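You operate a simulated robot arm through the tools that you are given. There is no shell and no other tool. Be economical: measure what you need, move in short steps, check, and stop when the job is done.

You are at the controls of a simulated robot arm. One attempt, no reset.

TASK
Rinse the yellow strainer cup clean and stand it on the slatted board.
Fine: rinsed in the wash tray under the swing spout; tap shut, spout parked again, hardly any spilt. Set down upright: what you pick out.

It is judged by the outcome, as a careful person would: the job done as asked, and still so three seconds after it is handed in. It fails if anything else is knocked over, pushed out of place, dropped, spilled or broken.

THE ROBOT
A 6-joint arm with a two-finger parallel gripper, fixed in place. Base frame: the origin is at the foot of the arm, x ahead of it, y to its left, z up; the work surface is at about z = 0.88. Readings come in m, degrees, newtons and seconds.
With the tool pointing down near the work surface it reaches from about 0.36 to 0.76 m from the base axis. Its first joint turns from -66.0 to 66.0 degrees. Payload 2.45 kg.
The TCP is the grasp point between the finger pads, 0.024 m short of the fingertips. In the tool frame z runs along the fingers and y along their closing line. Largest opening 0.068 m; finger width 0.017, thickness 0.01; the body of the gripper, 0.04 by 0.07 m, starts 0.041 m behind the TCP.
Orientation is that of the tool frame in the base frame, as a unit quaternion [w, x, y, z]. With the fingers straight down and closing along the base's y, the tool's x points along the base's -x, its y along +y and its z along -z.

THE INTERFACE
- The arm moves only by the tool apply_moves. Its argument "moves" is a list of rows, each a list of 3 entries, a list of its own where there are three numbers: the shift along the tool's x, y, z in units of 40 mm (1.0 is 40 mm), then the turn, a rotation vector about the tool's x, y, z in units of 4 degrees (1.0 is 4 degrees), then the opening, from 0 (shut) to 1 (fully open). In form: [[[tx, ty, tz], [ax, ay, az], fingers], ...]. A call has 1 to 12 rows; each row shifts and turns the commanded pose from where the row before left it, along the tool's axes as they then stand. A call with a number of a shift or a turn outside -1 to 1 is refused whole. A row lasts 0.2 s, in which the tool goes at most 0.05 m and 8.6 degrees; a call with a longer step from one row to the next is refused whole, and so is a gripper value outside its range. A pose out of reach is approached as far as the arm can. The call stops where the force on the tool passes 40 N (or 10 N more than at its start, if that is more) or the arm is blocked; 0.2 s more then pass. The fingers move at their own pace (about 0.108 m/s each) and stop on an object; they squeeze with about 31 N. The grip force told is the motor's: it shows also when the fingers shut on nothing. Time passes only in rows, and 0.2 s behind the last, so rows that do not move let the fingers close. It gives the time, the measured TCP pose, the force on the tool (base axes), the opening and the grip force at its end, in the units of the frame above (readings bear some noise), with the torque about the TCP (base axes, N m) and any sound that the robot's microphone picked up, and new pictures: "views" is both (left out), scene, wrist or none.
- Cameras (640 x 400 px; columns grow to the right, rows downward): "scene" is fixed at [0.1762, 0.4234, 1.4564]; the picture's right is [-0.65, -0.76, 0.00], its down [-0.47, 0.41, -0.78] and it looks along [0.59, -0.51, -0.62] (base axes); focal length 318 px, centre (320, 200). "wrist" rides on the gripper at [0.084, 0.011, -0.075] in the tool frame; the picture's right is [-0.13, 0.99, 0.00], its down [-0.60, -0.08, -0.79] and it looks along [-0.79, -0.10, 0.61] (tool axes); focal length 251 px, centre (320, 200). There is no depth. A picture from a camera that has moved, and an enlarged one, comes with that camera's place and axes in the base frame and with its lens.
- close_up(camera, box): a new picture of the part [left, top, right, bottom] of that camera's present view, enlarged. It takes no simulated time.
- job_done(): hands the job in; it is judged then, once.

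Go step by step. Nothing tells you positions but the pictures and the camera data: compare them with the known pose of the tool, close in by small moves and look again before you grip or let go. The budget is 120 turns and 200 pictures, counting those below and the enlarged ones. Unless the task says otherwise, let go and move clear before handing in, and close with one line.

The tools are called after "Call:" by a JSON object that holds its "api" and its "payload". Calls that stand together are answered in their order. apply_moves: Moves the arm, as the interface text tells. Its arguments: {"type":"object","properties":{"moves":{"type":"array","items":{"type":"array"}},"views":{"type":"string","enum":["both","scene","wrist","none"]}},"required":["moves"]} The other tools are called the same way: close_up (camera, box) takes an enlarged picture of a part of a camera's view; job_done () hands the job in.

At the start:

```text
t: 0.0
ee_pos: [0.5006, 0.0444, 1.2237]
orientation: [0.0, 0.001, 1.0, 0.001]
ft_force: [-0.2, 0.7, -1.0]
torque: [-0.01, 0.02, -0.05]
gripper_width: 0.0681
grasp_force: 0.0
```

scene: 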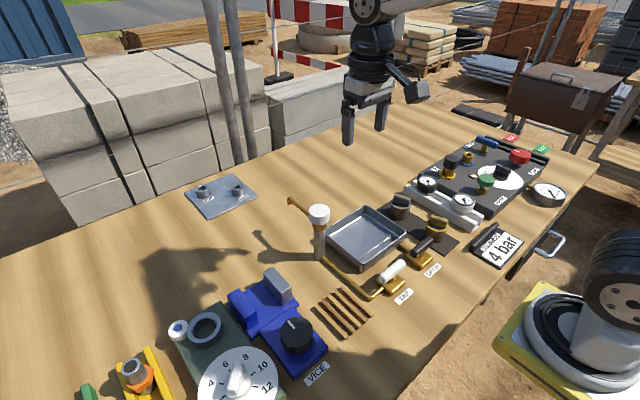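
wrist: 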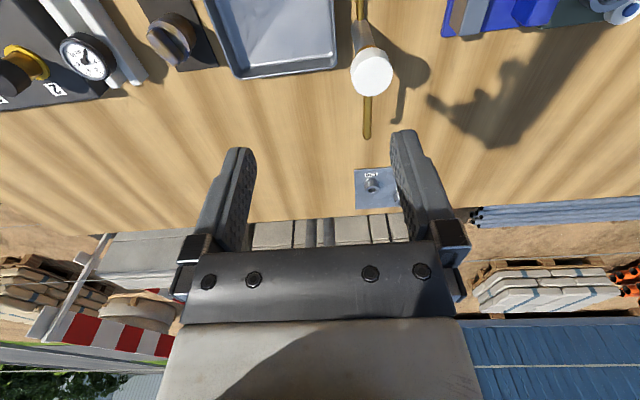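

I see a bench with a wash tray, a spout with a white top, and levers in front. Next I'll zoom in to find the yellow strainer cup and identify the tap parts.

Call:
{"api": "close_up", "payload": {"camera": "scene", "box": [270, 170, 470, 310]}}

Call:
{"api": "close_up", "payload": {"camera": "scene", "box": [60, 240, 340, 400]}}

Call:
{"api": "close_up", "payload": {"camera": "scene", "box": [380, 120, 600, 270]}}

```text
2.86 times, centred on (370, 240) of scene
camera zoom: at [0.1762, 0.4234, 1.4564], right [-0.65, -0.76, 0.0], down [-0.47, 0.41, -0.78], along [0.59, -0.51, -0.62], focal length 908 px, centre (177, 86)
```

zoom: 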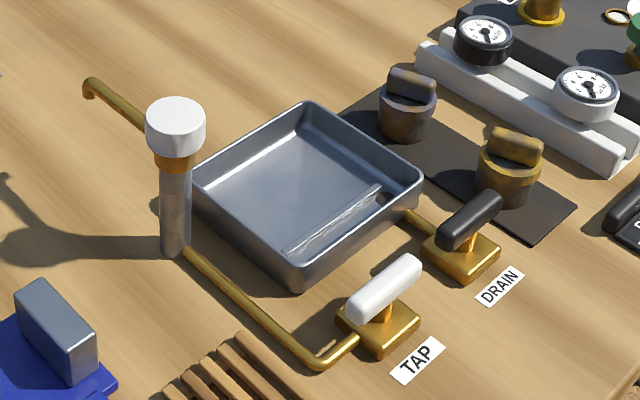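

```text
2.29 times, centred on (200, 320) of scene
camera zoom: at [0.1762, 0.4234, 1.4564], right [-0.65, -0.76, 0.0], down [-0.47, 0.41, -0.78], along [0.59, -0.51, -0.62], focal length 726 px, centre (594, -74)
```

zoom: 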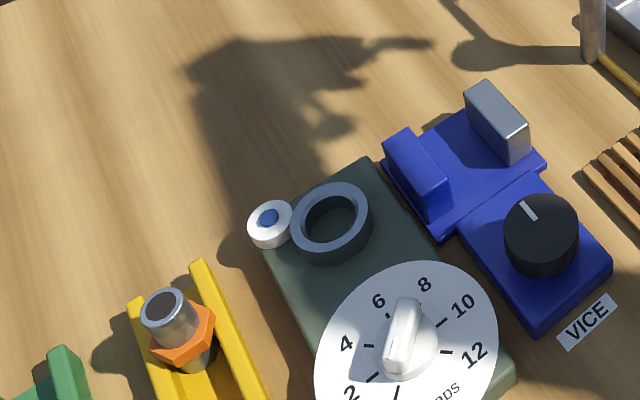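

```text
2.67 times, centred on (490, 195) of scene
camera zoom: at [0.1762, 0.4234, 1.4564], right [-0.65, -0.76, 0.0], down [-0.47, 0.41, -0.78], along [0.59, -0.51, -0.62], focal length 847 px, centre (-133, 213)
```

zoom: 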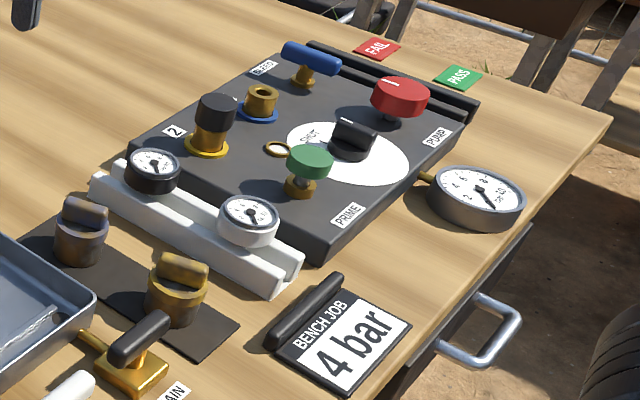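

The yellow cup is probably the brass-coloured one at about (0.41, -0.16). The tray is centred near (0.52, -0.02), the spout column at (0.56, 0.095) with its arm along +x, and the board at (0.41, 0.16). I'll move above the cup for a closer look.

Call:
{"api": "apply_moves", "payload": {"moves": [[[0.4, -0.83, 0.3], [0, 0, 0], 1], [[0.4, -0.83, 0.3], [0, 0, 0], 1], [[0.4, -0.83, 0.3], [0, 0, 0], 1], [[0.4, -0.83, 0.3], [0, 0, 0], 1], [[0.4, -0.83, 0.3], [0, 0, 0], 1], [[0.4, -0.83, 0.3], [0, 0, 0], 1]]}}

```text
t: 1.4
ee_pos: [0.4035, -0.1541, 1.151]
orientation: [0.001, 0.0, 1.0, 0.0]
ft_force: [-1.1, 0.4, -0.9]
torque: [0.0, -0.02, 0.01]
gripper_width: 0.0681
grasp_force: 0.0
camera wrist: at [0.3187, -0.1454, 1.2262], right [0.13, 0.99, 0.0], down [0.6, -0.08, 0.79], along [0.79, -0.1, -0.61], focal length 251 px, centre (320, 200)
```

scene: 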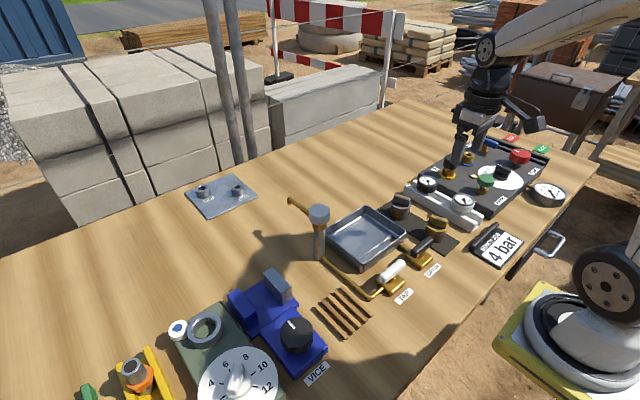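
wrist: 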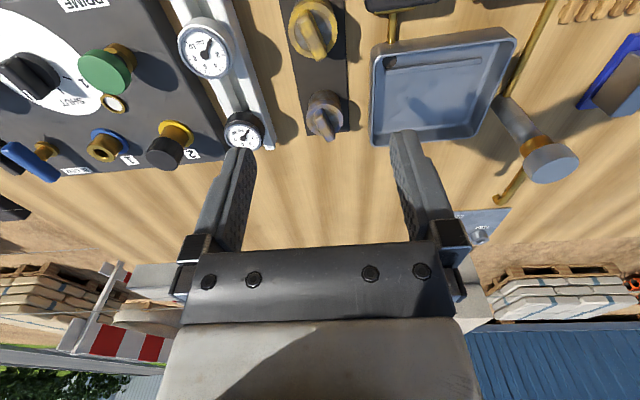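

Call:
{"api": "close_up", "payload": {"camera": "wrist", "box": [260, 0, 420, 140]}}

Call:
{"api": "close_up", "payload": {"camera": "wrist", "box": [360, 0, 640, 220]}}

```text
2.86 times, centred on (340, 70) of wrist
camera zoom: at [0.3187, -0.1454, 1.2262], right [0.13, 0.99, 0.0], down [0.6, -0.08, 0.79], along [0.79, -0.1, -0.61], focal length 718 px, centre (263, 571)
```

zoom: 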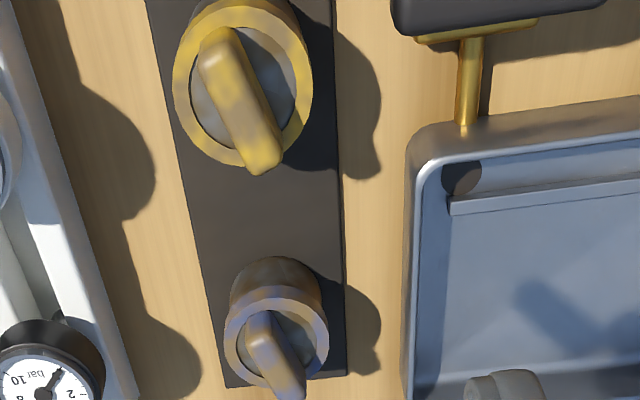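

```text
1.82 times, centred on (500, 110) of wrist
camera zoom: at [0.3187, -0.1454, 1.2262], right [0.13, 0.99, 0.0], down [0.6, -0.08, 0.79], along [0.79, -0.1, -0.61], focal length 457 px, centre (-7, 364)
```

zoom: 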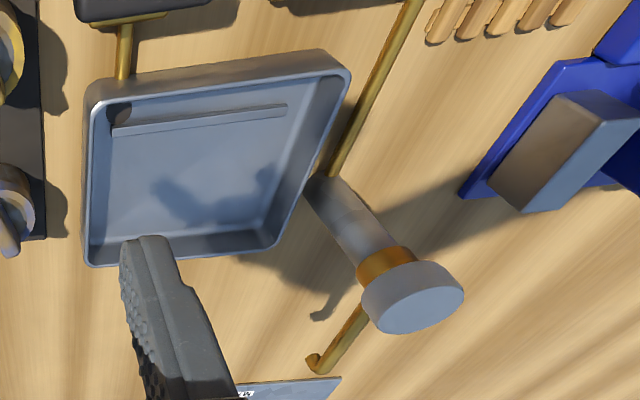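

Call:
{"api": "close_up", "payload": {"camera": "scene", "box": [380, 180, 470, 260]}}

Call:
{"api": "close_up", "payload": {"camera": "scene", "box": [270, 180, 410, 300]}}

```text
5.00 times, centred on (425, 220) of scene
camera zoom: at [0.1762, 0.4234, 1.4564], right [-0.65, -0.76, 0.0], down [-0.47, 0.41, -0.78], along [0.59, -0.51, -0.62], focal length 1588 px, centre (-205, 100)
```

zoom: 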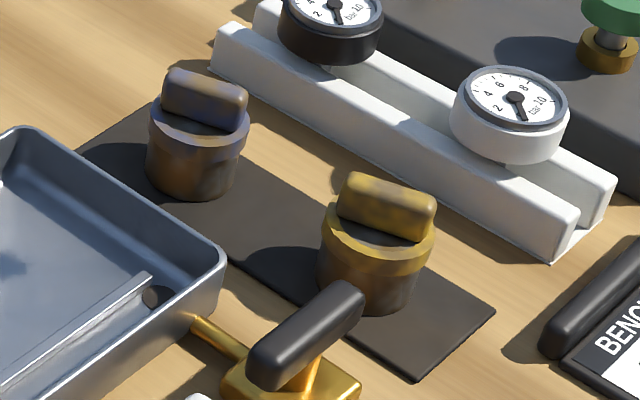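

```text
3.33 times, centred on (340, 240) of scene
camera zoom: at [0.1762, 0.4234, 1.4564], right [-0.65, -0.76, 0.0], down [-0.47, 0.41, -0.78], along [0.59, -0.51, -0.62], focal length 1059 px, centre (253, 67)
```

zoom: 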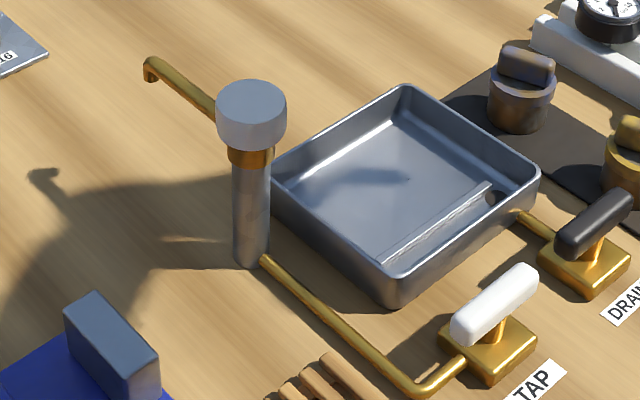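

The yellow cup stands upright with a roughly 12 mm grip tab on top, turned about 15° from x. The tab top is near z 0.954 and the rim near 0.937. I'll align with the tab and come down to hover above it.

Call:
{"api": "apply_moves", "payload": {"moves": [[[-0.36, -0.22, 0.5], [0, 0, 0], 1], [[0, 0, 0.8], [0, 0, -1], 1], [[0, 0, 0.8], [0, 0, -1], 1], [[0, 0, 0.8], [0, 0, -1], 1], [[0, 0, 0.7], [0, 0, -0.75], 1], [[0, 0, 0], [0, 0, 0], 1]]}}

Call:
{"api": "close_up", "payload": {"camera": "wrist", "box": [220, 40, 420, 240]}}

Call:
{"api": "close_up", "payload": {"camera": "scene", "box": [380, 150, 490, 260]}}

```text
t: 2.8
ee_pos: [0.4177, -0.1632, 1.0082]
orientation: [0.0, -0.13, 0.991, 0.001]
ft_force: [-0.1, -0.1, 0.3]
torque: [0.02, 0.0, 0.04]
gripper_width: 0.068
grasp_force: 0.1
camera wrist: at [0.3345, -0.1762, 1.0826], right [-0.13, 0.99, 0.0], down [0.6, 0.08, 0.79], along [0.79, 0.11, -0.61], focal length 251 px, centre (320, 200)
```

scene: 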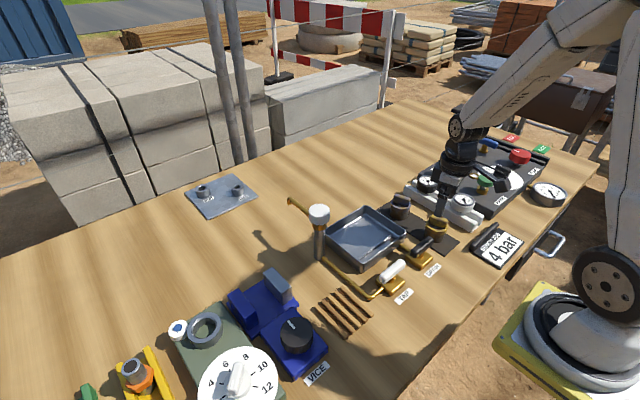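
wrist: 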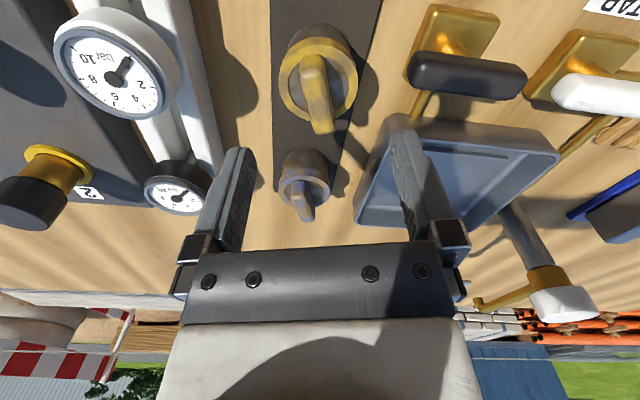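

```text
2.00 times, centred on (320, 140) of wrist
camera zoom: at [0.3345, -0.1762, 1.0826], right [-0.13, 0.99, 0.0], down [0.6, 0.08, 0.79], along [0.79, 0.11, -0.61], focal length 503 px, centre (320, 320)
```

zoom: 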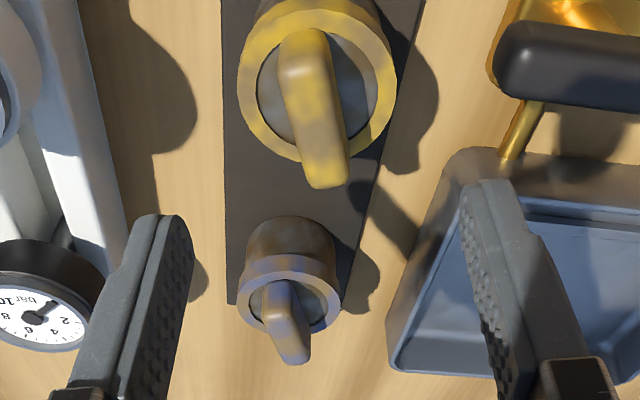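

```text
3.64 times, centred on (435, 205) of scene
camera zoom: at [0.1762, 0.4234, 1.4564], right [-0.65, -0.76, 0.0], down [-0.47, 0.41, -0.78], along [0.59, -0.51, -0.62], focal length 1155 px, centre (-98, 182)
```

zoom: 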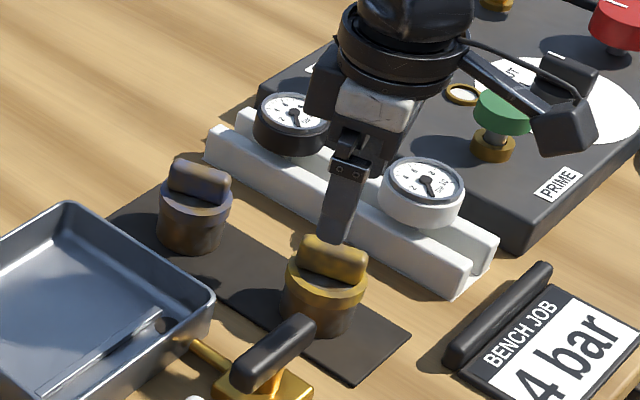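

The tab centre looks to be about (0.411, -0.166), turned about 20°. I'll make a small correction, come down to z≈0.966, and look.

Call:
{"api": "apply_moves", "payload": {"moves": [[[0.18, 0, 0.3], [0, 0, -0.6], 1], [[0, 0, 0.4], [0, 0, -0.6], 0.6], [[0, 0, 0.35], [0, 0, 0], 0.5], [[0, 0, 0], [0, 0, 0], 0.5]]}}

Call:
{"api": "close_up", "payload": {"camera": "wrist", "box": [220, 40, 420, 240]}}

Call:
{"api": "close_up", "payload": {"camera": "scene", "box": [400, 190, 470, 250]}}

```text
t: 3.8
ee_pos: [0.4108, -0.1657, 0.9655]
orientation: [-0.001, -0.171, 0.985, 0.0]
ft_force: [-1.2, 0.5, 0.2]
torque: [-0.01, 0.0, -0.02]
gripper_width: 0.0341
grasp_force: 0.0
camera wrist: at [0.3281, -0.1845, 1.0405], right [-0.21, 0.98, 0.0], down [0.59, 0.13, 0.79], along [0.77, 0.17, -0.61], focal length 251 px, centre (320, 200)
```

scene: 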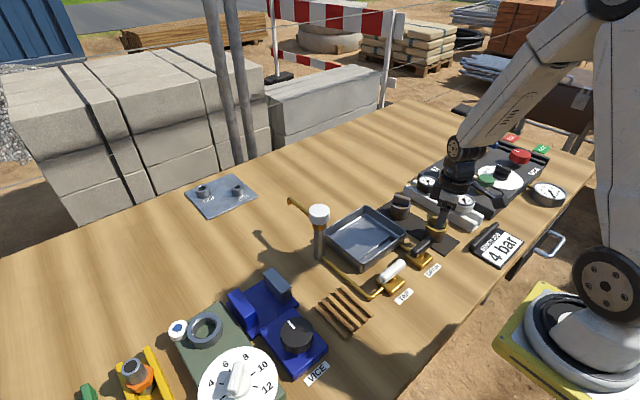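
wrist: 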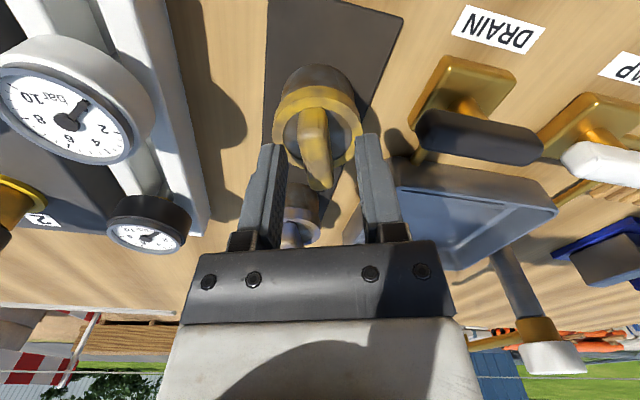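

```text
2.00 times, centred on (320, 140) of wrist
camera zoom: at [0.3281, -0.1845, 1.0405], right [-0.21, 0.98, 0.0], down [0.59, 0.13, 0.79], along [0.77, 0.17, -0.61], focal length 503 px, centre (320, 320)
```

zoom: 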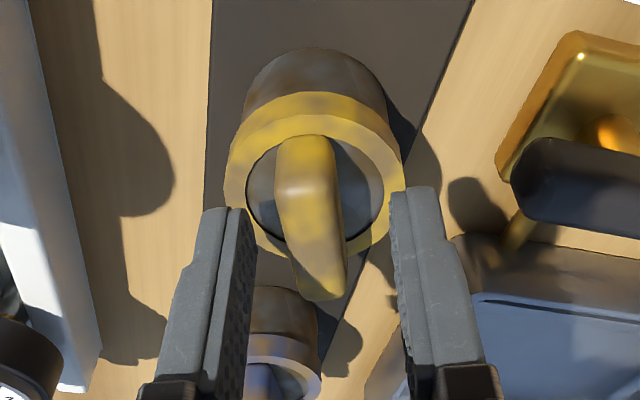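

```text
6.67 times, centred on (435, 220) of scene
camera zoom: at [0.1762, 0.4234, 1.4564], right [-0.65, -0.76, 0.0], down [-0.47, 0.41, -0.78], along [0.59, -0.51, -0.62], focal length 2117 px, centre (-447, 67)
```

zoom: 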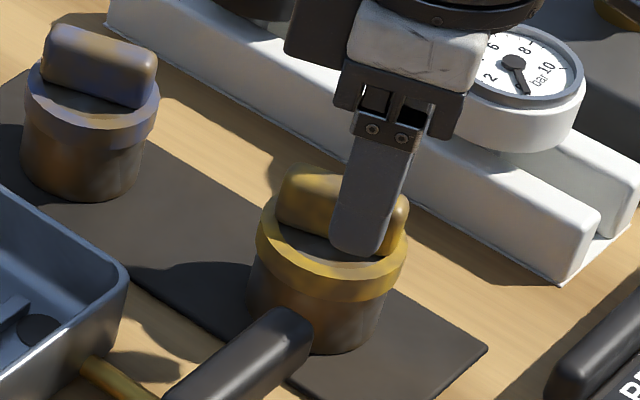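

Cross-checking both cameras, the rim is lower than I thought, at about z≈0.918, and the tab top is about 0.946, centred near (0.42, -0.164). I'll shift 9 mm in +x, go down 14 mm, and check before closing.

Call:
{"api": "apply_moves", "payload": {"moves": [[[-0.23, 0, 0], [0, 0, 0], 0.5], [[0, 0, 0.2], [0, 0, 0], 0.5], [[0, 0, 0.15], [0, 0, 0], 0.5], [[0, 0, 0], [0, 0, 0], 0.5]], "views": "none"}}

Call:
{"api": "close_up", "payload": {"camera": "wrist", "box": [220, 40, 420, 240]}}

Call:
{"api": "close_up", "payload": {"camera": "scene", "box": [400, 190, 470, 250]}}

```text
t: 4.8
ee_pos: [0.42, -0.1614, 0.9508]
orientation: [-0.001, -0.172, 0.985, 0.0]
ft_force: [-0.7, 0.6, 0.5]
torque: [-0.03, 0.01, 0.0]
gripper_width: 0.034
grasp_force: 0.0
```

```text
2.00 times, centred on (320, 140) of wrist
camera zoom: at [0.3376, -0.1814, 1.0271], right [-0.21, 0.98, 0.0], down [0.59, 0.13, 0.79], along [0.77, 0.17, -0.61], focal length 503 px, centre (320, 320)
```

zoom: 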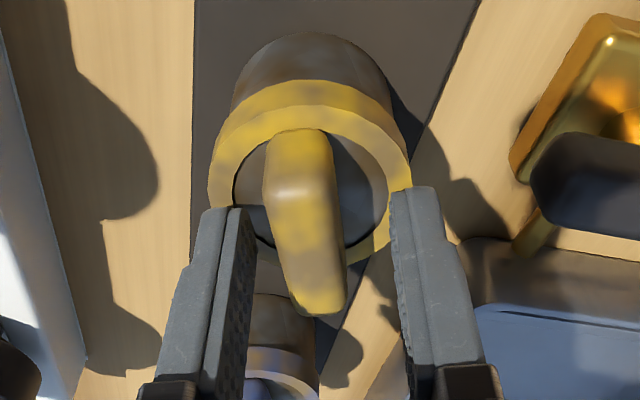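

```text
6.67 times, centred on (435, 220) of scene
camera zoom: at [0.1762, 0.4234, 1.4564], right [-0.65, -0.76, 0.0], down [-0.47, 0.41, -0.78], along [0.59, -0.51, -0.62], focal length 2117 px, centre (-447, 67)
```

zoom: 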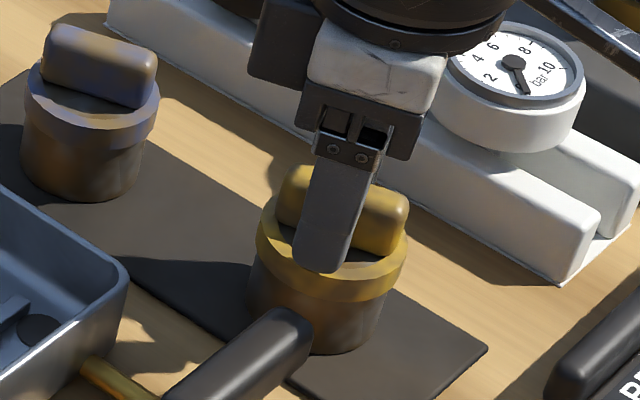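

The fingers straddle the tab well. I'll make a small centring shift, lower 4 mm and close.

Call:
{"api": "apply_moves", "payload": {"moves": [[[0, -0.08, 0.1], [0, 0, 0], 0.5], [[0, 0, 0], [0, 0, 0], 0], [[0, 0, 0], [0, 0, 0], 0], [[0, 0, 0], [0, 0, 0], 0]], "views": "none"}}

Call:
{"api": "close_up", "payload": {"camera": "wrist", "box": [220, 40, 420, 240]}}

```text
t: 5.8
ee_pos: [0.4217, -0.1648, 0.9472]
orientation: [0.0, -0.172, 0.985, 0.001]
ft_force: [-0.6, 0.5, 0.2]
torque: [0.01, -0.02, -0.01]
gripper_width: 0.0145
grasp_force: 30.9
```

```text
2.00 times, centred on (320, 140) of wrist
camera zoom: at [0.3387, -0.1843, 1.0232], right [-0.21, 0.98, 0.0], down [0.59, 0.13, 0.79], along [0.77, 0.17, -0.61], focal length 503 px, centre (320, 320)
```

zoom: 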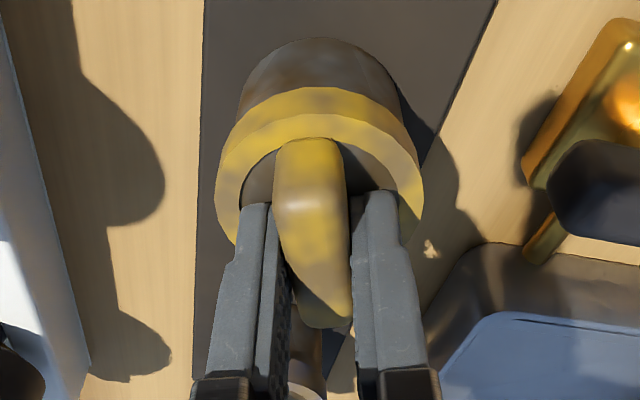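

The cup is gripped at a width of 14.5 mm. I'll lift it and carry it over the tray to (0.53, -0.012).

Call:
{"api": "apply_moves", "payload": {"moves": [[[0, 0, -0.6], [0, 0, 0], 0], [[0, 0, -0.9], [0, 0, 0], 0], [[0, 0, -0.9], [0, 0, 0], 0], [[-0.766, 0.538, 0], [0, 0, 0], 0], [[-0.766, 0.538, 0], [0, 0, 0], 0], [[-0.766, 0.538, 0], [0, 0, 0], 0], [[-0.766, 0.538, 0], [0, 0, 0], 0], [[-0.766, 0.538, 0], [0, 0, 0], 0], [[0, 0, 0], [0, 0, 0], 0]]}}

Call:
{"api": "close_up", "payload": {"camera": "scene", "box": [280, 160, 440, 280]}}

```text
t: 7.8
ee_pos: [0.5301, -0.0118, 1.045]
orientation: [0.0, -0.172, 0.985, 0.0]
ft_force: [0.0, -0.3, -1.0]
torque: [-0.01, 0.04, 0.02]
gripper_width: 0.0
grasp_force: 23.5
camera wrist: at [0.4464, -0.0316, 1.1193], right [-0.21, 0.98, 0.0], down [0.6, 0.13, 0.79], along [0.77, 0.17, -0.61], focal length 251 px, centre (320, 200)
```

scene: 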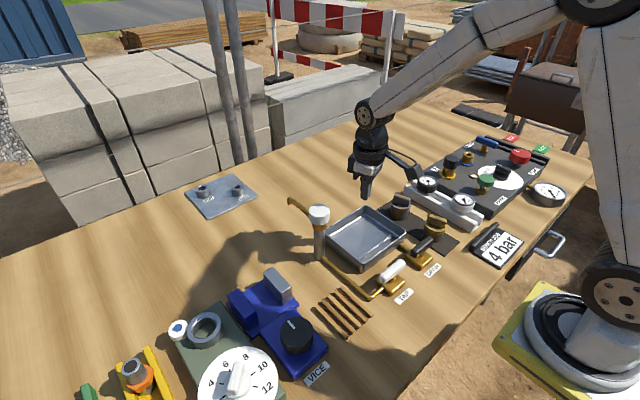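
wrist: 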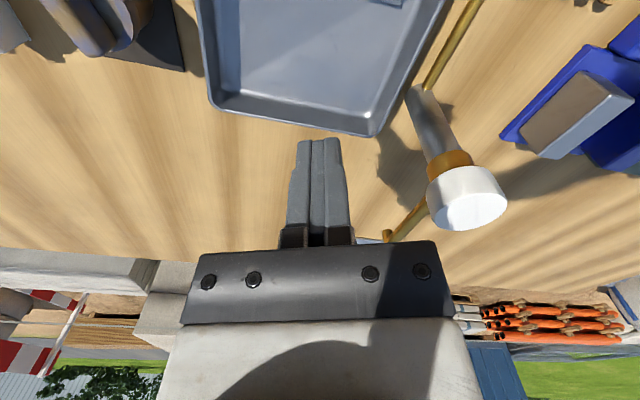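

```text
3.33 times, centred on (360, 220) of scene
camera zoom: at [0.1762, 0.4234, 1.4564], right [-0.65, -0.76, 0.0], down [-0.47, 0.41, -0.78], along [0.59, -0.51, -0.62], focal length 1059 px, centre (187, 133)
```

zoom: 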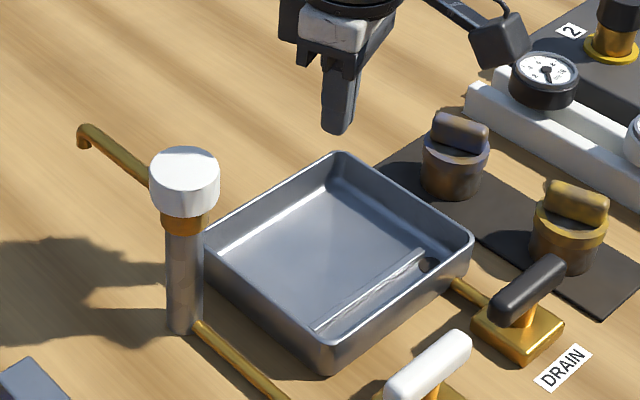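

The grip slipped: the fingers are shut on nothing, and the cup still stands in its place. I'll go back for a deeper tab grip.

Call:
{"api": "apply_moves", "payload": {"moves": [[[0.766, -0.538, 0], [0, 0, 0], 0.55], [[0.766, -0.538, 0], [0, 0, 0], 0.55], [[0.766, -0.538, 0], [0, 0, 0], 0.55], [[0.766, -0.538, 0], [0, 0, 0], 0.55], [[0.766, -0.538, 0], [0, 0, 0], 0.55], [[0, 0, 0.8], [0, 0, 0], 0.55], [[0, 0, 0.8], [0, 0, 0], 0.55], [[0, 0, 0.3], [0, 0, 0], 0.55], [[0, 0, 0], [0, 0, 0], 0.55]], "views": "none"}}

Call:
{"api": "close_up", "payload": {"camera": "wrist", "box": [220, 40, 420, 240]}}

Call:
{"api": "close_up", "payload": {"camera": "scene", "box": [400, 190, 470, 250]}}

```text
t: 9.8
ee_pos: [0.4219, -0.1647, 0.967]
orientation: [0.0, -0.172, 0.985, 0.0]
ft_force: [-0.3, 0.1, 0.7]
torque: [0.0, -0.01, 0.02]
gripper_width: 0.0374
grasp_force: 0.0
```

```text
2.00 times, centred on (320, 140) of wrist
camera zoom: at [0.3388, -0.184, 1.0426], right [-0.21, 0.98, 0.0], down [0.59, 0.13, 0.79], along [0.77, 0.17, -0.61], focal length 503 px, centre (320, 320)
```

zoom: 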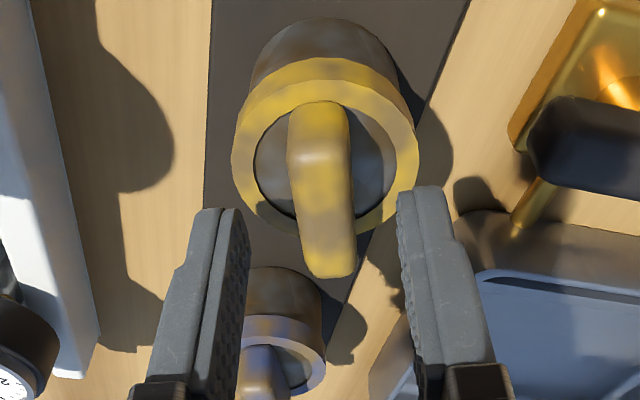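

```text
6.67 times, centred on (435, 220) of scene
camera zoom: at [0.1762, 0.4234, 1.4564], right [-0.65, -0.76, 0.0], down [-0.47, 0.41, -0.78], along [0.59, -0.51, -0.62], focal length 2117 px, centre (-447, 67)
```

zoom: 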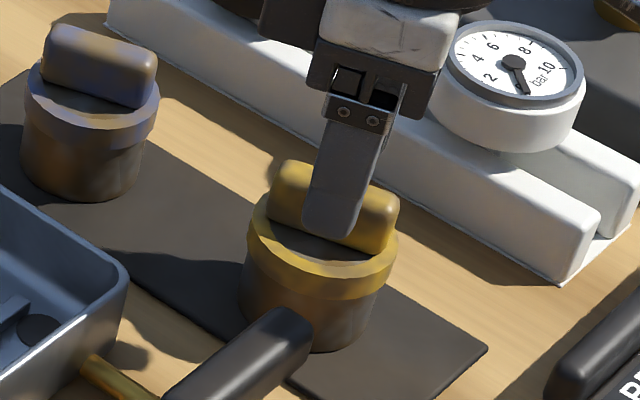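

The cup shifted a few millimetres but is still upright. I'll go lower this time, with the fingertips just above the mesh, then close and lift slowly.

Call:
{"api": "apply_moves", "payload": {"moves": [[[-0.08, -0.03, 0.3], [0, 0, 0], 0.5], [[0, 0, 0.25], [0, 0, 0], 0.5], [[0, 0, 0.1], [0, 0, 0], 0.5], [[0, 0, 0], [0, 0, 0], 0], [[0, 0, 0], [0, 0, 0], 0], [[0, 0, 0], [0, 0, 0], 0], [[0, 0, -0.1], [0, 0, 0], 0], [[0, 0, -0.1], [0, 0, 0], 0], [[0, 0, -0.1], [0, 0, 0], 0], [[0, 0, 0], [0, 0, 0], 0]], "views": "none"}}

Call:
{"api": "close_up", "payload": {"camera": "wrist", "box": [220, 40, 420, 240]}}

Call:
{"api": "close_up", "payload": {"camera": "scene", "box": [400, 190, 470, 250]}}

```text
t: 10.5
ee_pos: [0.4256, -0.1662, 0.9485]
orientation: [0.0, -0.172, 0.985, 0.0]
ft_force: [-5.7, 2.6, 13.6]
torque: [0.12, 0.19, 0.04]
gripper_width: 0.034
grasp_force: 0.0
stopped in row 3: the force on the tool passed its limit at 54 N (the readings are from after the stop); the commanded pose is now the measured one
```

```text
2.00 times, centred on (320, 140) of wrist
camera zoom: at [0.3425, -0.1841, 1.0228], right [-0.21, 0.98, 0.0], down [0.59, 0.13, 0.79], along [0.77, 0.17, -0.61], focal length 503 px, centre (320, 320)
```

zoom: 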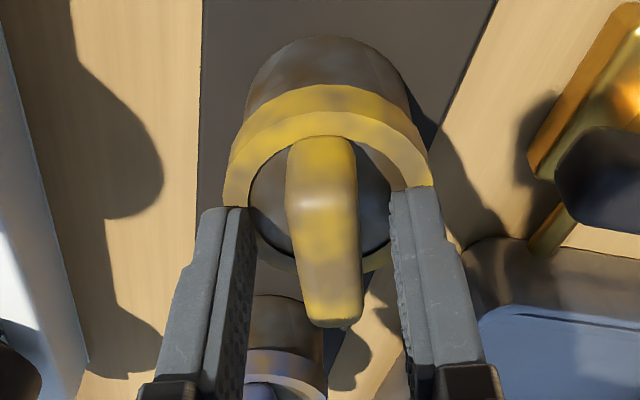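

```text
6.67 times, centred on (435, 220) of scene
camera zoom: at [0.1759, 0.4236, 1.4564], right [-0.65, -0.76, 0.0], down [-0.47, 0.41, -0.78], along [0.59, -0.51, -0.62], focal length 2117 px, centre (-447, 67)
```

zoom: 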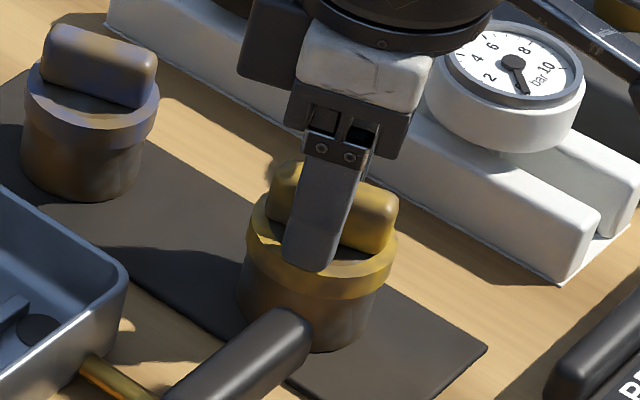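

The fingertips touched the rim, so the rim is at z≈0.924. I'll raise slightly, narrow the fingers so they fit inside the rim, go in deeper, grip, and lift slowly.

Call:
{"api": "apply_moves", "payload": {"moves": [[[0, 0, -0.15], [0, 0, 0], 0.5], [[0, 0, 0], [0, 0, 0], 0.28], [[0, 0, 0], [0, 0, 0], 0.28], [[0, 0, 0.15], [0, 0, 0], 0.28], [[0, 0, 0.08], [0, 0, 0], 0.28], [[0, 0, 0.08], [0, 0, 0], 0.28], [[0, 0, 0], [0, 0, 0], 0], [[0, 0, 0], [0, 0, 0], 0], [[0, 0, 0], [0, 0, 0], 0]], "views": "none"}}

Call:
{"api": "close_up", "payload": {"camera": "wrist", "box": [220, 40, 420, 240]}}

Call:
{"api": "close_up", "payload": {"camera": "scene", "box": [400, 190, 470, 250]}}

```text
t: 11.7
ee_pos: [0.4254, -0.1664, 0.9482]
orientation: [0.0, -0.171, 0.985, 0.0]
ft_force: [-5.4, 3.3, 14.0]
torque: [0.14, 0.21, 0.03]
gripper_width: 0.0201
grasp_force: 0.4
stopped in row 5: the force on the tool passed its limit at 51 N (the readings are from after the stop); the commanded pose is now the measured one
```

```text
2.00 times, centred on (320, 140) of wrist
camera zoom: at [0.3431, -0.1842, 1.0227], right [-0.21, 0.98, 0.0], down [0.59, 0.13, 0.79], along [0.78, 0.17, -0.61], focal length 503 px, centre (320, 320)
```

zoom: 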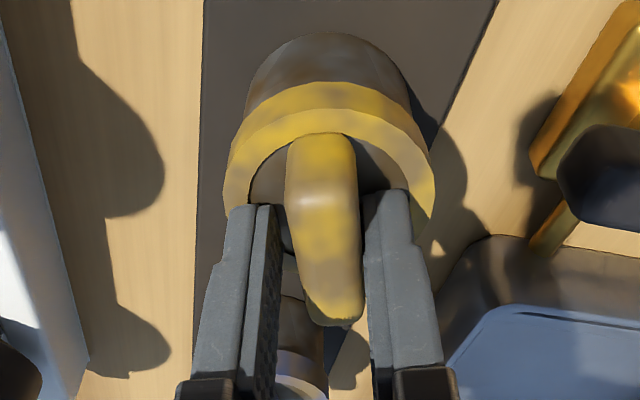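

```text
6.67 times, centred on (435, 220) of scene
camera zoom: at [0.1759, 0.4236, 1.4564], right [-0.65, -0.76, 0.0], down [-0.47, 0.41, -0.78], along [0.59, -0.51, -0.62], focal length 2117 px, centre (-447, 67)
```

zoom: 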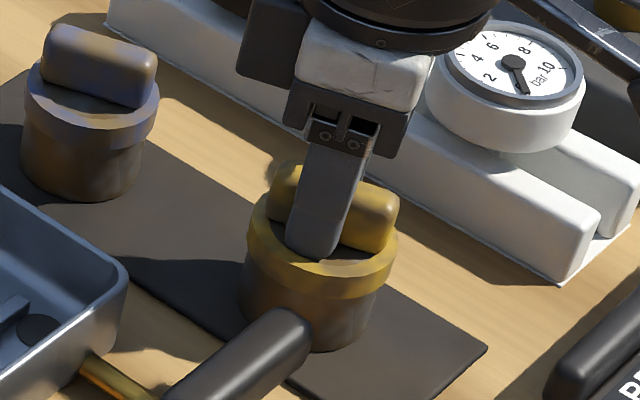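

The fingertips are on the top plate, so this is full depth. I'll close here and lift in very small steps, watching the grip.

Call:
{"api": "apply_moves", "payload": {"moves": [[[0, 0, -0.05], [0, 0, 0], 0], [[0, 0, 0], [0, 0, 0], 0], [[0, 0, 0], [0, 0, 0], 0], [[0, 0, -0.1], [0, 0, 0], 0], [[0, 0, -0.1], [0, 0, 0], 0]], "views": "none"}}

Call:
{"api": "close_up", "payload": {"camera": "scene", "box": [400, 190, 470, 250]}}

```text
t: 12.9
ee_pos: [0.4267, -0.1652, 0.9572]
orientation: [0.001, -0.173, 0.985, -0.001]
ft_force: [0.8, -0.4, -1.0]
torque: [0.03, 0.04, -0.02]
gripper_width: 0.0147
grasp_force: 30.8
```

```text
6.67 times, centred on (435, 220) of scene
camera zoom: at [0.1762, 0.4234, 1.4564], right [-0.65, -0.76, 0.0], down [-0.47, 0.41, -0.78], along [0.59, -0.51, -0.62], focal length 2117 px, centre (-447, 67)
```

zoom: 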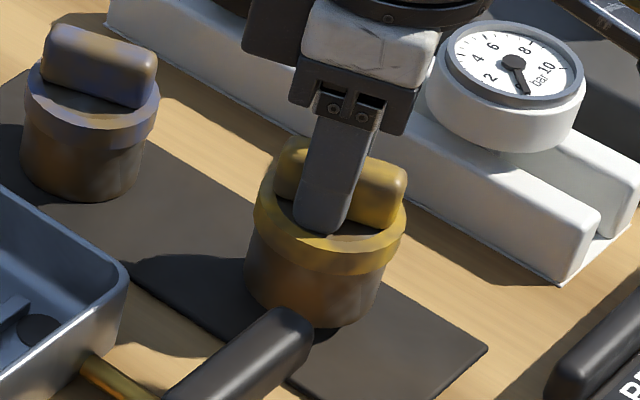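

The cup is lifting. I'll continue gently.

Call:
{"api": "apply_moves", "payload": {"moves": [[[0, 0, -0.1], [0, 0, 0], 0], [[0, 0, -0.15], [0, 0, 0], 0], [[0, 0, -0.2], [0, 0, 0], 0], [[0, 0, -0.2], [0, 0, 0], 0], [[0, 0, -0.2], [0, 0, 0], 0], [[0, 0, -0.2], [0, 0, 0], 0], [[0, 0, -0.2], [0, 0, 0], 0], [[0, 0, -0.15], [0, 0, 0], 0], [[0, 0, -0.1], [0, 0, 0], 0]], "views": "none"}}

Call:
{"api": "close_up", "payload": {"camera": "scene", "box": [380, 160, 470, 250]}}

```text
t: 14.9
ee_pos: [0.4272, -0.1663, 1.0172]
orientation: [0.001, -0.172, 0.985, -0.001]
ft_force: [-0.4, 0.4, -1.7]
torque: [0.03, 0.02, 0.02]
gripper_width: 0.0143
grasp_force: 30.6
```

```text
4.44 times, centred on (425, 205) of scene
camera zoom: at [0.1762, 0.4234, 1.4564], right [-0.65, -0.76, 0.0], down [-0.47, 0.41, -0.78], along [0.59, -0.51, -0.62], focal length 1412 px, centre (-147, 178)
```

zoom: 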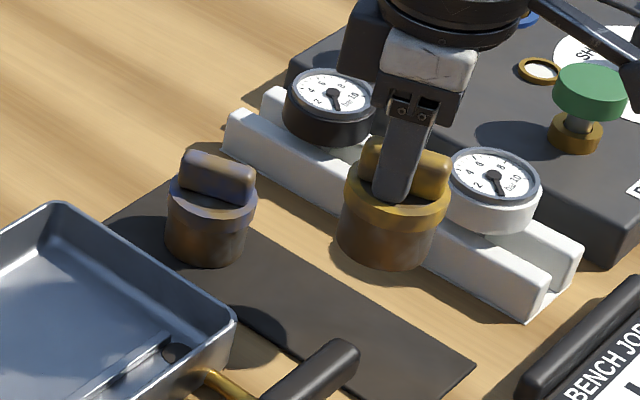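

It holds. I'll raise a little more and carry it slowly over to the tray.

Call:
{"api": "apply_moves", "payload": {"moves": [[[0, 0, -0.2], [0, 0, 0], 0], [[-0.1, 0.08, -0.2], [0, 0, 0], 0], [[-0.25, 0.18, -0.1], [0, 0, 0], 0], [[-0.4, 0.3, 0], [0, 0, 0], 0], [[-0.45, 0.33, 0], [0, 0, 0], 0], [[-0.45, 0.33, 0], [0, 0, 0], 0], [[-0.45, 0.33, 0], [0, 0, 0], 0], [[-0.45, 0.33, 0], [0, 0, 0], 0], [[-0.45, 0.33, 0], [0, 0, 0], 0], [[-0.4, 0.3, 0], [0, 0, 0], 0], [[-0.22, 0.17, 0], [0, 0, 0], 0], [[-0.1, 0.08, 0], [0, 0, 0], 0]]}}

Call:
{"api": "close_up", "payload": {"camera": "scene", "box": [290, 150, 430, 280]}}

```text
t: 17.5
ee_pos: [0.5291, -0.0108, 1.0374]
orientation: [0.001, -0.172, 0.985, -0.001]
ft_force: [0.4, 0.3, -0.5]
torque: [0.01, 0.0, -0.01]
gripper_width: 0.0145
grasp_force: 31.3
camera wrist: at [0.4463, -0.03, 1.1124], right [-0.21, 0.98, 0.0], down [0.59, 0.13, 0.79], along [0.78, 0.17, -0.61], focal length 251 px, centre (320, 200)
```

scene: 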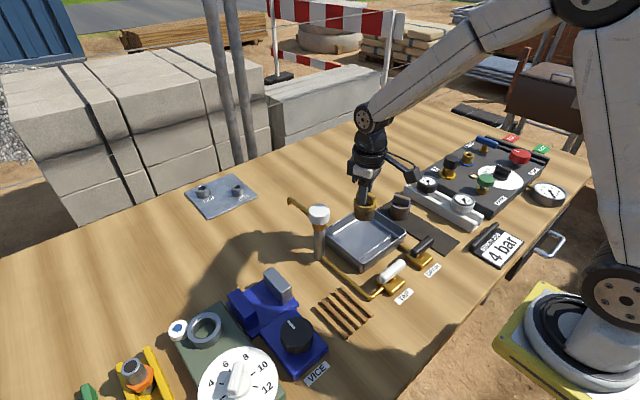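
wrist: 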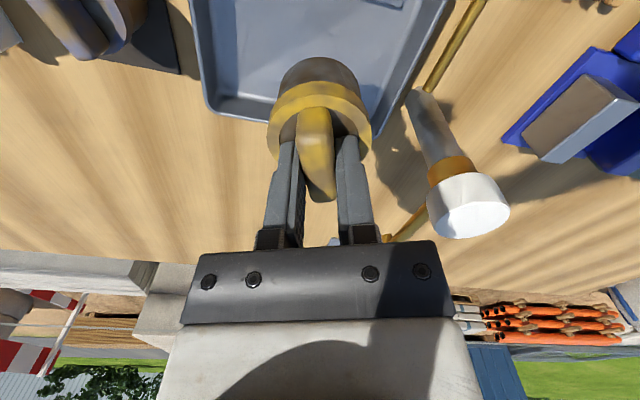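

```text
3.08 times, centred on (360, 215) of scene
camera zoom: at [0.1762, 0.4234, 1.4564], right [-0.65, -0.76, 0.0], down [-0.47, 0.41, -0.78], along [0.59, -0.51, -0.62], focal length 977 px, centre (197, 154)
```

zoom: 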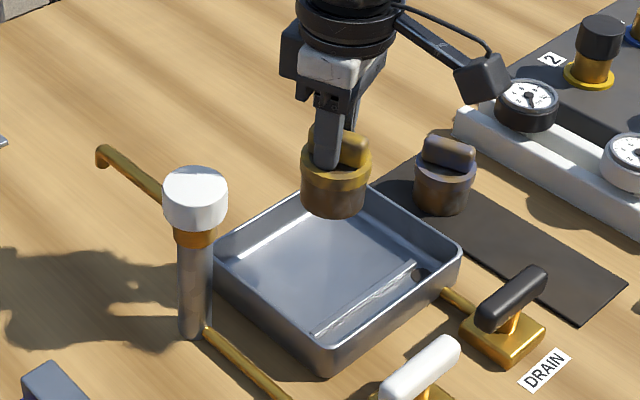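

The cup is over the tray. I'll lower it slowly.

Call:
{"api": "apply_moves", "payload": {"moves": [[[0, 0, 0.12], [0, 0, 0], 0], [[0, 0, 0.25], [0, 0, 0], 0], [[0, 0, 0.25], [0, 0, 0], 0], [[0, 0, 0.25], [0, 0, 0], 0], [[0, 0, 0.25], [0, 0, 0], 0], [[0, 0, 0.25], [0, 0, 0], 0], [[0, 0, 0.2], [0, 0, 0], 0], [[0, 0, 0.15], [0, 0, 0], 0], [[0, 0, 0.1], [0, 0, 0], 0], [[0, 0, 0], [0, 0, 0], 0]], "views": "none"}}

Call:
{"api": "close_up", "payload": {"camera": "scene", "box": [290, 150, 430, 280]}}

```text
t: 19.7
ee_pos: [0.5293, -0.0115, 0.9657]
orientation: [0.001, -0.172, 0.985, -0.001]
ft_force: [-1.2, 0.0, -1.5]
torque: [0.0, -0.02, 0.02]
gripper_width: 0.0147
grasp_force: 31.3
```

```text
3.08 times, centred on (360, 215) of scene
camera zoom: at [0.1762, 0.4234, 1.4564], right [-0.65, -0.76, 0.0], down [-0.47, 0.41, -0.78], along [0.59, -0.51, -0.62], focal length 977 px, centre (197, 154)
```

zoom: 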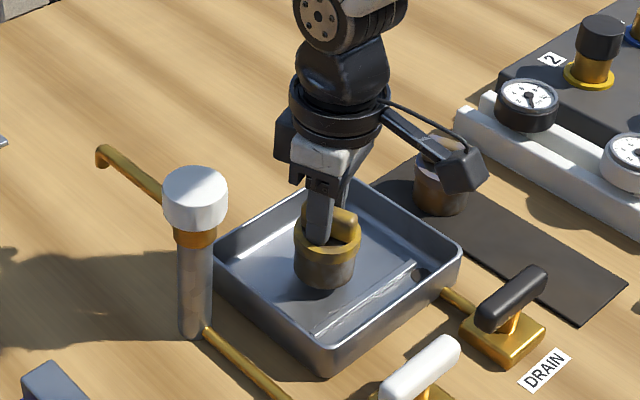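

Call:
{"api": "apply_moves", "payload": {"moves": [[[0, 0, 0.1], [0, 0, 0], 0], [[0, 0, 0.08], [0, 0, 0], 0], [[0, 0, 0.06], [0, 0, 0], 0], [[0, 0, 0.05], [0, 0, 0], 0], [[0, 0, 0], [0, 0, 0], 0]], "views": "none"}}

Call:
{"api": "close_up", "payload": {"camera": "scene", "box": [290, 150, 430, 280]}}

```text
t: 20.9
ee_pos: [0.5297, -0.0106, 0.9525]
orientation: [0.0, -0.173, 0.985, 0.0]
ft_force: [-0.5, 0.7, -0.6]
torque: [-0.03, 0.0, 0.05]
gripper_width: 0.0143
grasp_force: 31.2
```

```text
3.08 times, centred on (360, 215) of scene
camera zoom: at [0.1762, 0.4234, 1.4564], right [-0.65, -0.76, 0.0], down [-0.47, 0.41, -0.78], along [0.59, -0.51, -0.62], focal length 977 px, centre (197, 154)
```

zoom: 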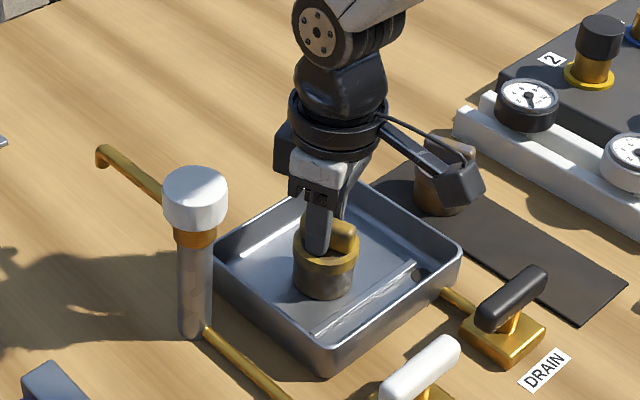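

Call:
{"api": "apply_moves", "payload": {"moves": [[[0, 0, 0.04], [0, 0, 0], 0], [[0, 0, 0.04], [0, 0, 0], 0], [[0, 0, 0.04], [0, 0, 0], 0], [[0, 0, 0], [0, 0, 0], 0]], "views": "none"}}

```text
t: 21.7
ee_pos: [0.5315, -0.0106, 0.952]
orientation: [0.002, -0.172, 0.985, -0.001]
ft_force: [-1.3, 0.3, 7.2]
torque: [0.04, 0.08, -0.01]
gripper_width: 0.0147
grasp_force: 31.1
stopped in row 3: the force on the tool passed its limit at 44 N (the readings are from after the stop); the commanded pose is now the measured one
```

The cup is on the tray floor. I'll release it and rise.

Call:
{"api": "apply_moves", "payload": {"moves": [[[0, 0, -0.03], [0, 0, 0], 0.3], [[0, 0, 0], [0, 0, 0], 0.6], [[0, 0, 0], [0, 0, 0], 0.6], [[0, 0, -0.5], [0, 0, 0], 0.6], [[0, 0, -1], [0, 0, 0], 0.6], [[0, 0, -1], [0, 0, 0], 0.6], [[0, 0, -1], [0, 0, 0], 0.3], [[0, 0, -1], [0, 0, 0], 0]]}}

Call:
{"api": "close_up", "payload": {"camera": "scene", "box": [270, 150, 430, 300]}}

Call:
{"api": "close_up", "payload": {"camera": "wrist", "box": [200, 0, 560, 200]}}

```text
t: 23.5
ee_pos: [0.5293, -0.0122, 1.1325]
orientation: [0.001, -0.173, 0.985, 0.0]
ft_force: [-0.1, -0.4, -0.3]
torque: [-0.03, 0.01, 0.0]
gripper_width: 0.0001
grasp_force: 23.7
camera wrist: at [0.4458, -0.0301, 1.2077], right [-0.21, 0.98, 0.0], down [0.59, 0.13, 0.8], along [0.78, 0.17, -0.61], focal length 251 px, centre (320, 200)
```

scene: 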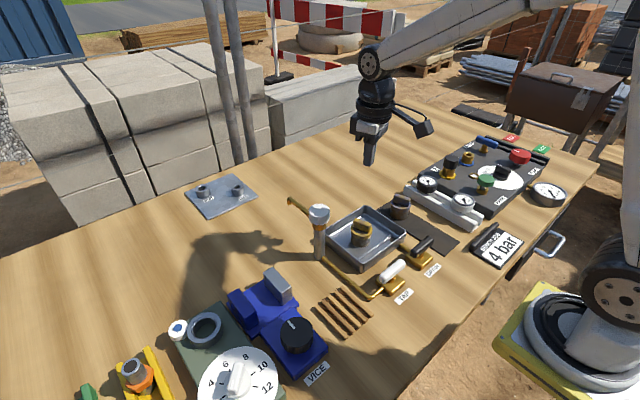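
wrist: 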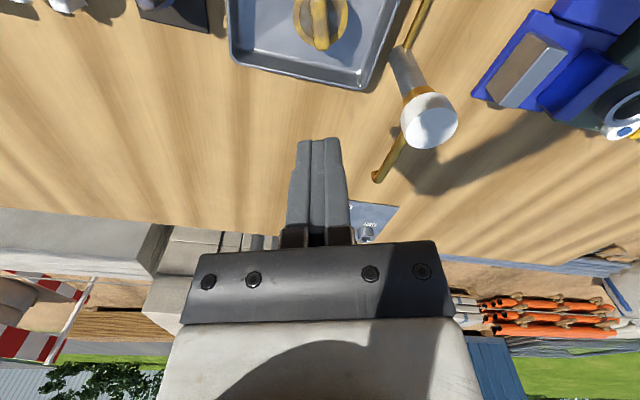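

```text
2.67 times, centred on (350, 225) of scene
camera zoom: at [0.1762, 0.4234, 1.4564], right [-0.65, -0.76, 0.0], down [-0.47, 0.41, -0.78], along [0.59, -0.51, -0.62], focal length 847 px, centre (240, 133)
```

zoom: 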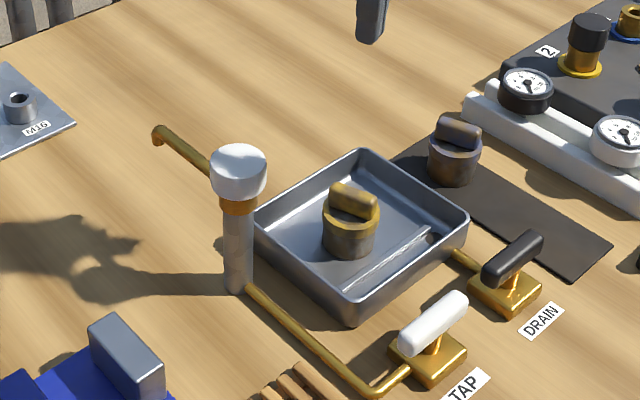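

```text
1.78 times, centred on (380, 100) of wrist
camera zoom: at [0.4458, -0.0301, 1.2077], right [-0.21, 0.98, 0.0], down [0.59, 0.13, 0.8], along [0.78, 0.17, -0.61], focal length 447 px, centre (213, 378)
```

zoom: 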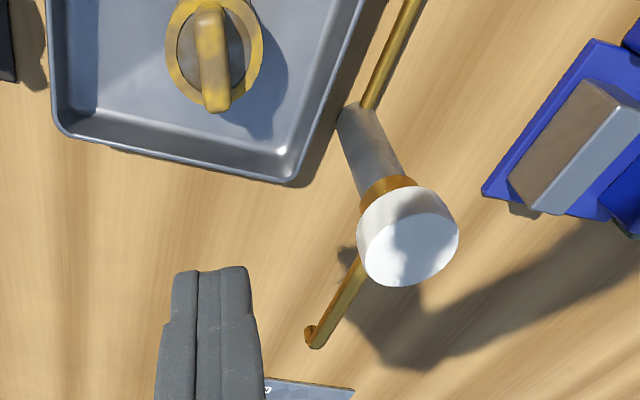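

The cup is standing in the tray at about (0.527, -0.011). The spout arm runs along +x from the column at z≈0.988. I'll go to its +y side, turning the gripper so the wrist camera clears the column.

Call:
{"api": "apply_moves", "payload": {"moves": [[[-0.777, 0.45, 0], [0, 0, 0], 0], [[-0.777, 0.45, 0], [0, 0, 0], 0], [[-0.777, 0.45, 0], [0, 0, 0], 0], [[-0.777, 0.45, 0], [0, 0, 0], 0], [[-0.777, 0.45, 0], [0, 0, 0], 0], [[0, 0, 0], [0, 0, -1], 0], [[0, 0, 0], [0, 0, -1], 0], [[0, 0, 0], [0, 0, -1], 0], [[0, 0, 0], [0, 0, -1], 0], [[0, 0, 0], [0, 0, -1], 0], [[0, 0, 0], [0, 0, -1], 0], [[0, 0, 0], [0, 0, -1], 0]], "views": "none"}}

Call:
{"api": "apply_moves", "payload": {"moves": [[[0, 0, 0], [0, 0, -1], 0], [[0, 0, 0], [0, 0, -1], 0], [[0, 0, 0], [0, 0, -1], 0], [[0, 0, 0], [0, 0, -1], 0], [[0, 0, 0], [0, 0, -1], 0], [[0, 0, 0], [0, 0, -1], 0], [[0, 0, 0], [0, 0, -1], 0], [[0, 0, 0], [0, 0, -1], 0], [[0, 0, 0], [0, 0, -1], 0], [[0, 0, 0], [0, 0, -1], 0], [[0, 0, 0.5], [0, 0, -0.5], 0], [[0, 0, 0.5], [0, 0, 0], 0]]}}

```text
t: 26.1
ee_pos: [0.6457, 0.1263, 1.1328]
orientation: [0.001, -0.406, 0.914, -0.002]
ft_force: [0.3, -0.8, 0.3]
torque: [-0.03, -0.01, 0.01]
gripper_width: 0.0
grasp_force: 23.6
```

```text
t: 28.7
ee_pos: [0.6464, 0.127, 1.0934]
orientation: [0.001, -0.707, 0.708, -0.003]
ft_force: [0.5, -0.1, 0.6]
torque: [0.0, 0.01, -0.01]
gripper_width: 0.0001
grasp_force: 23.5
camera wrist: at [0.6343, 0.0418, 1.1676], right [-0.99, 0.13, 0.0], down [0.08, 0.6, 0.79], along [0.11, 0.79, -0.61], focal length 251 px, centre (320, 200)
```

scene: 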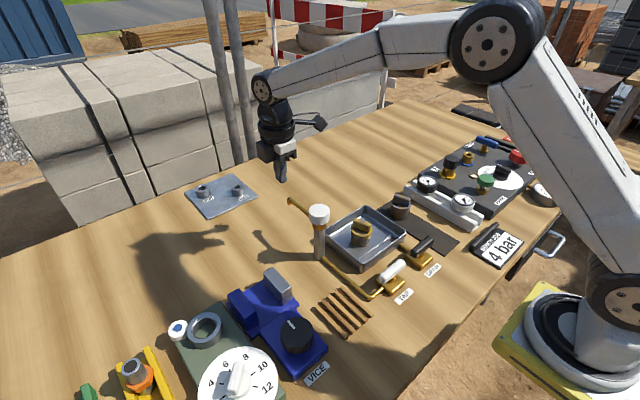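
wrist: 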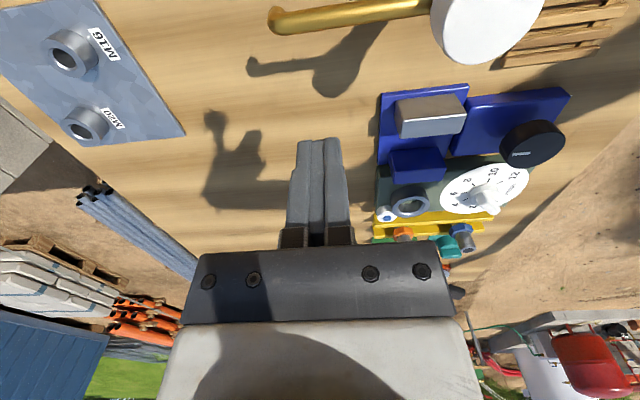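

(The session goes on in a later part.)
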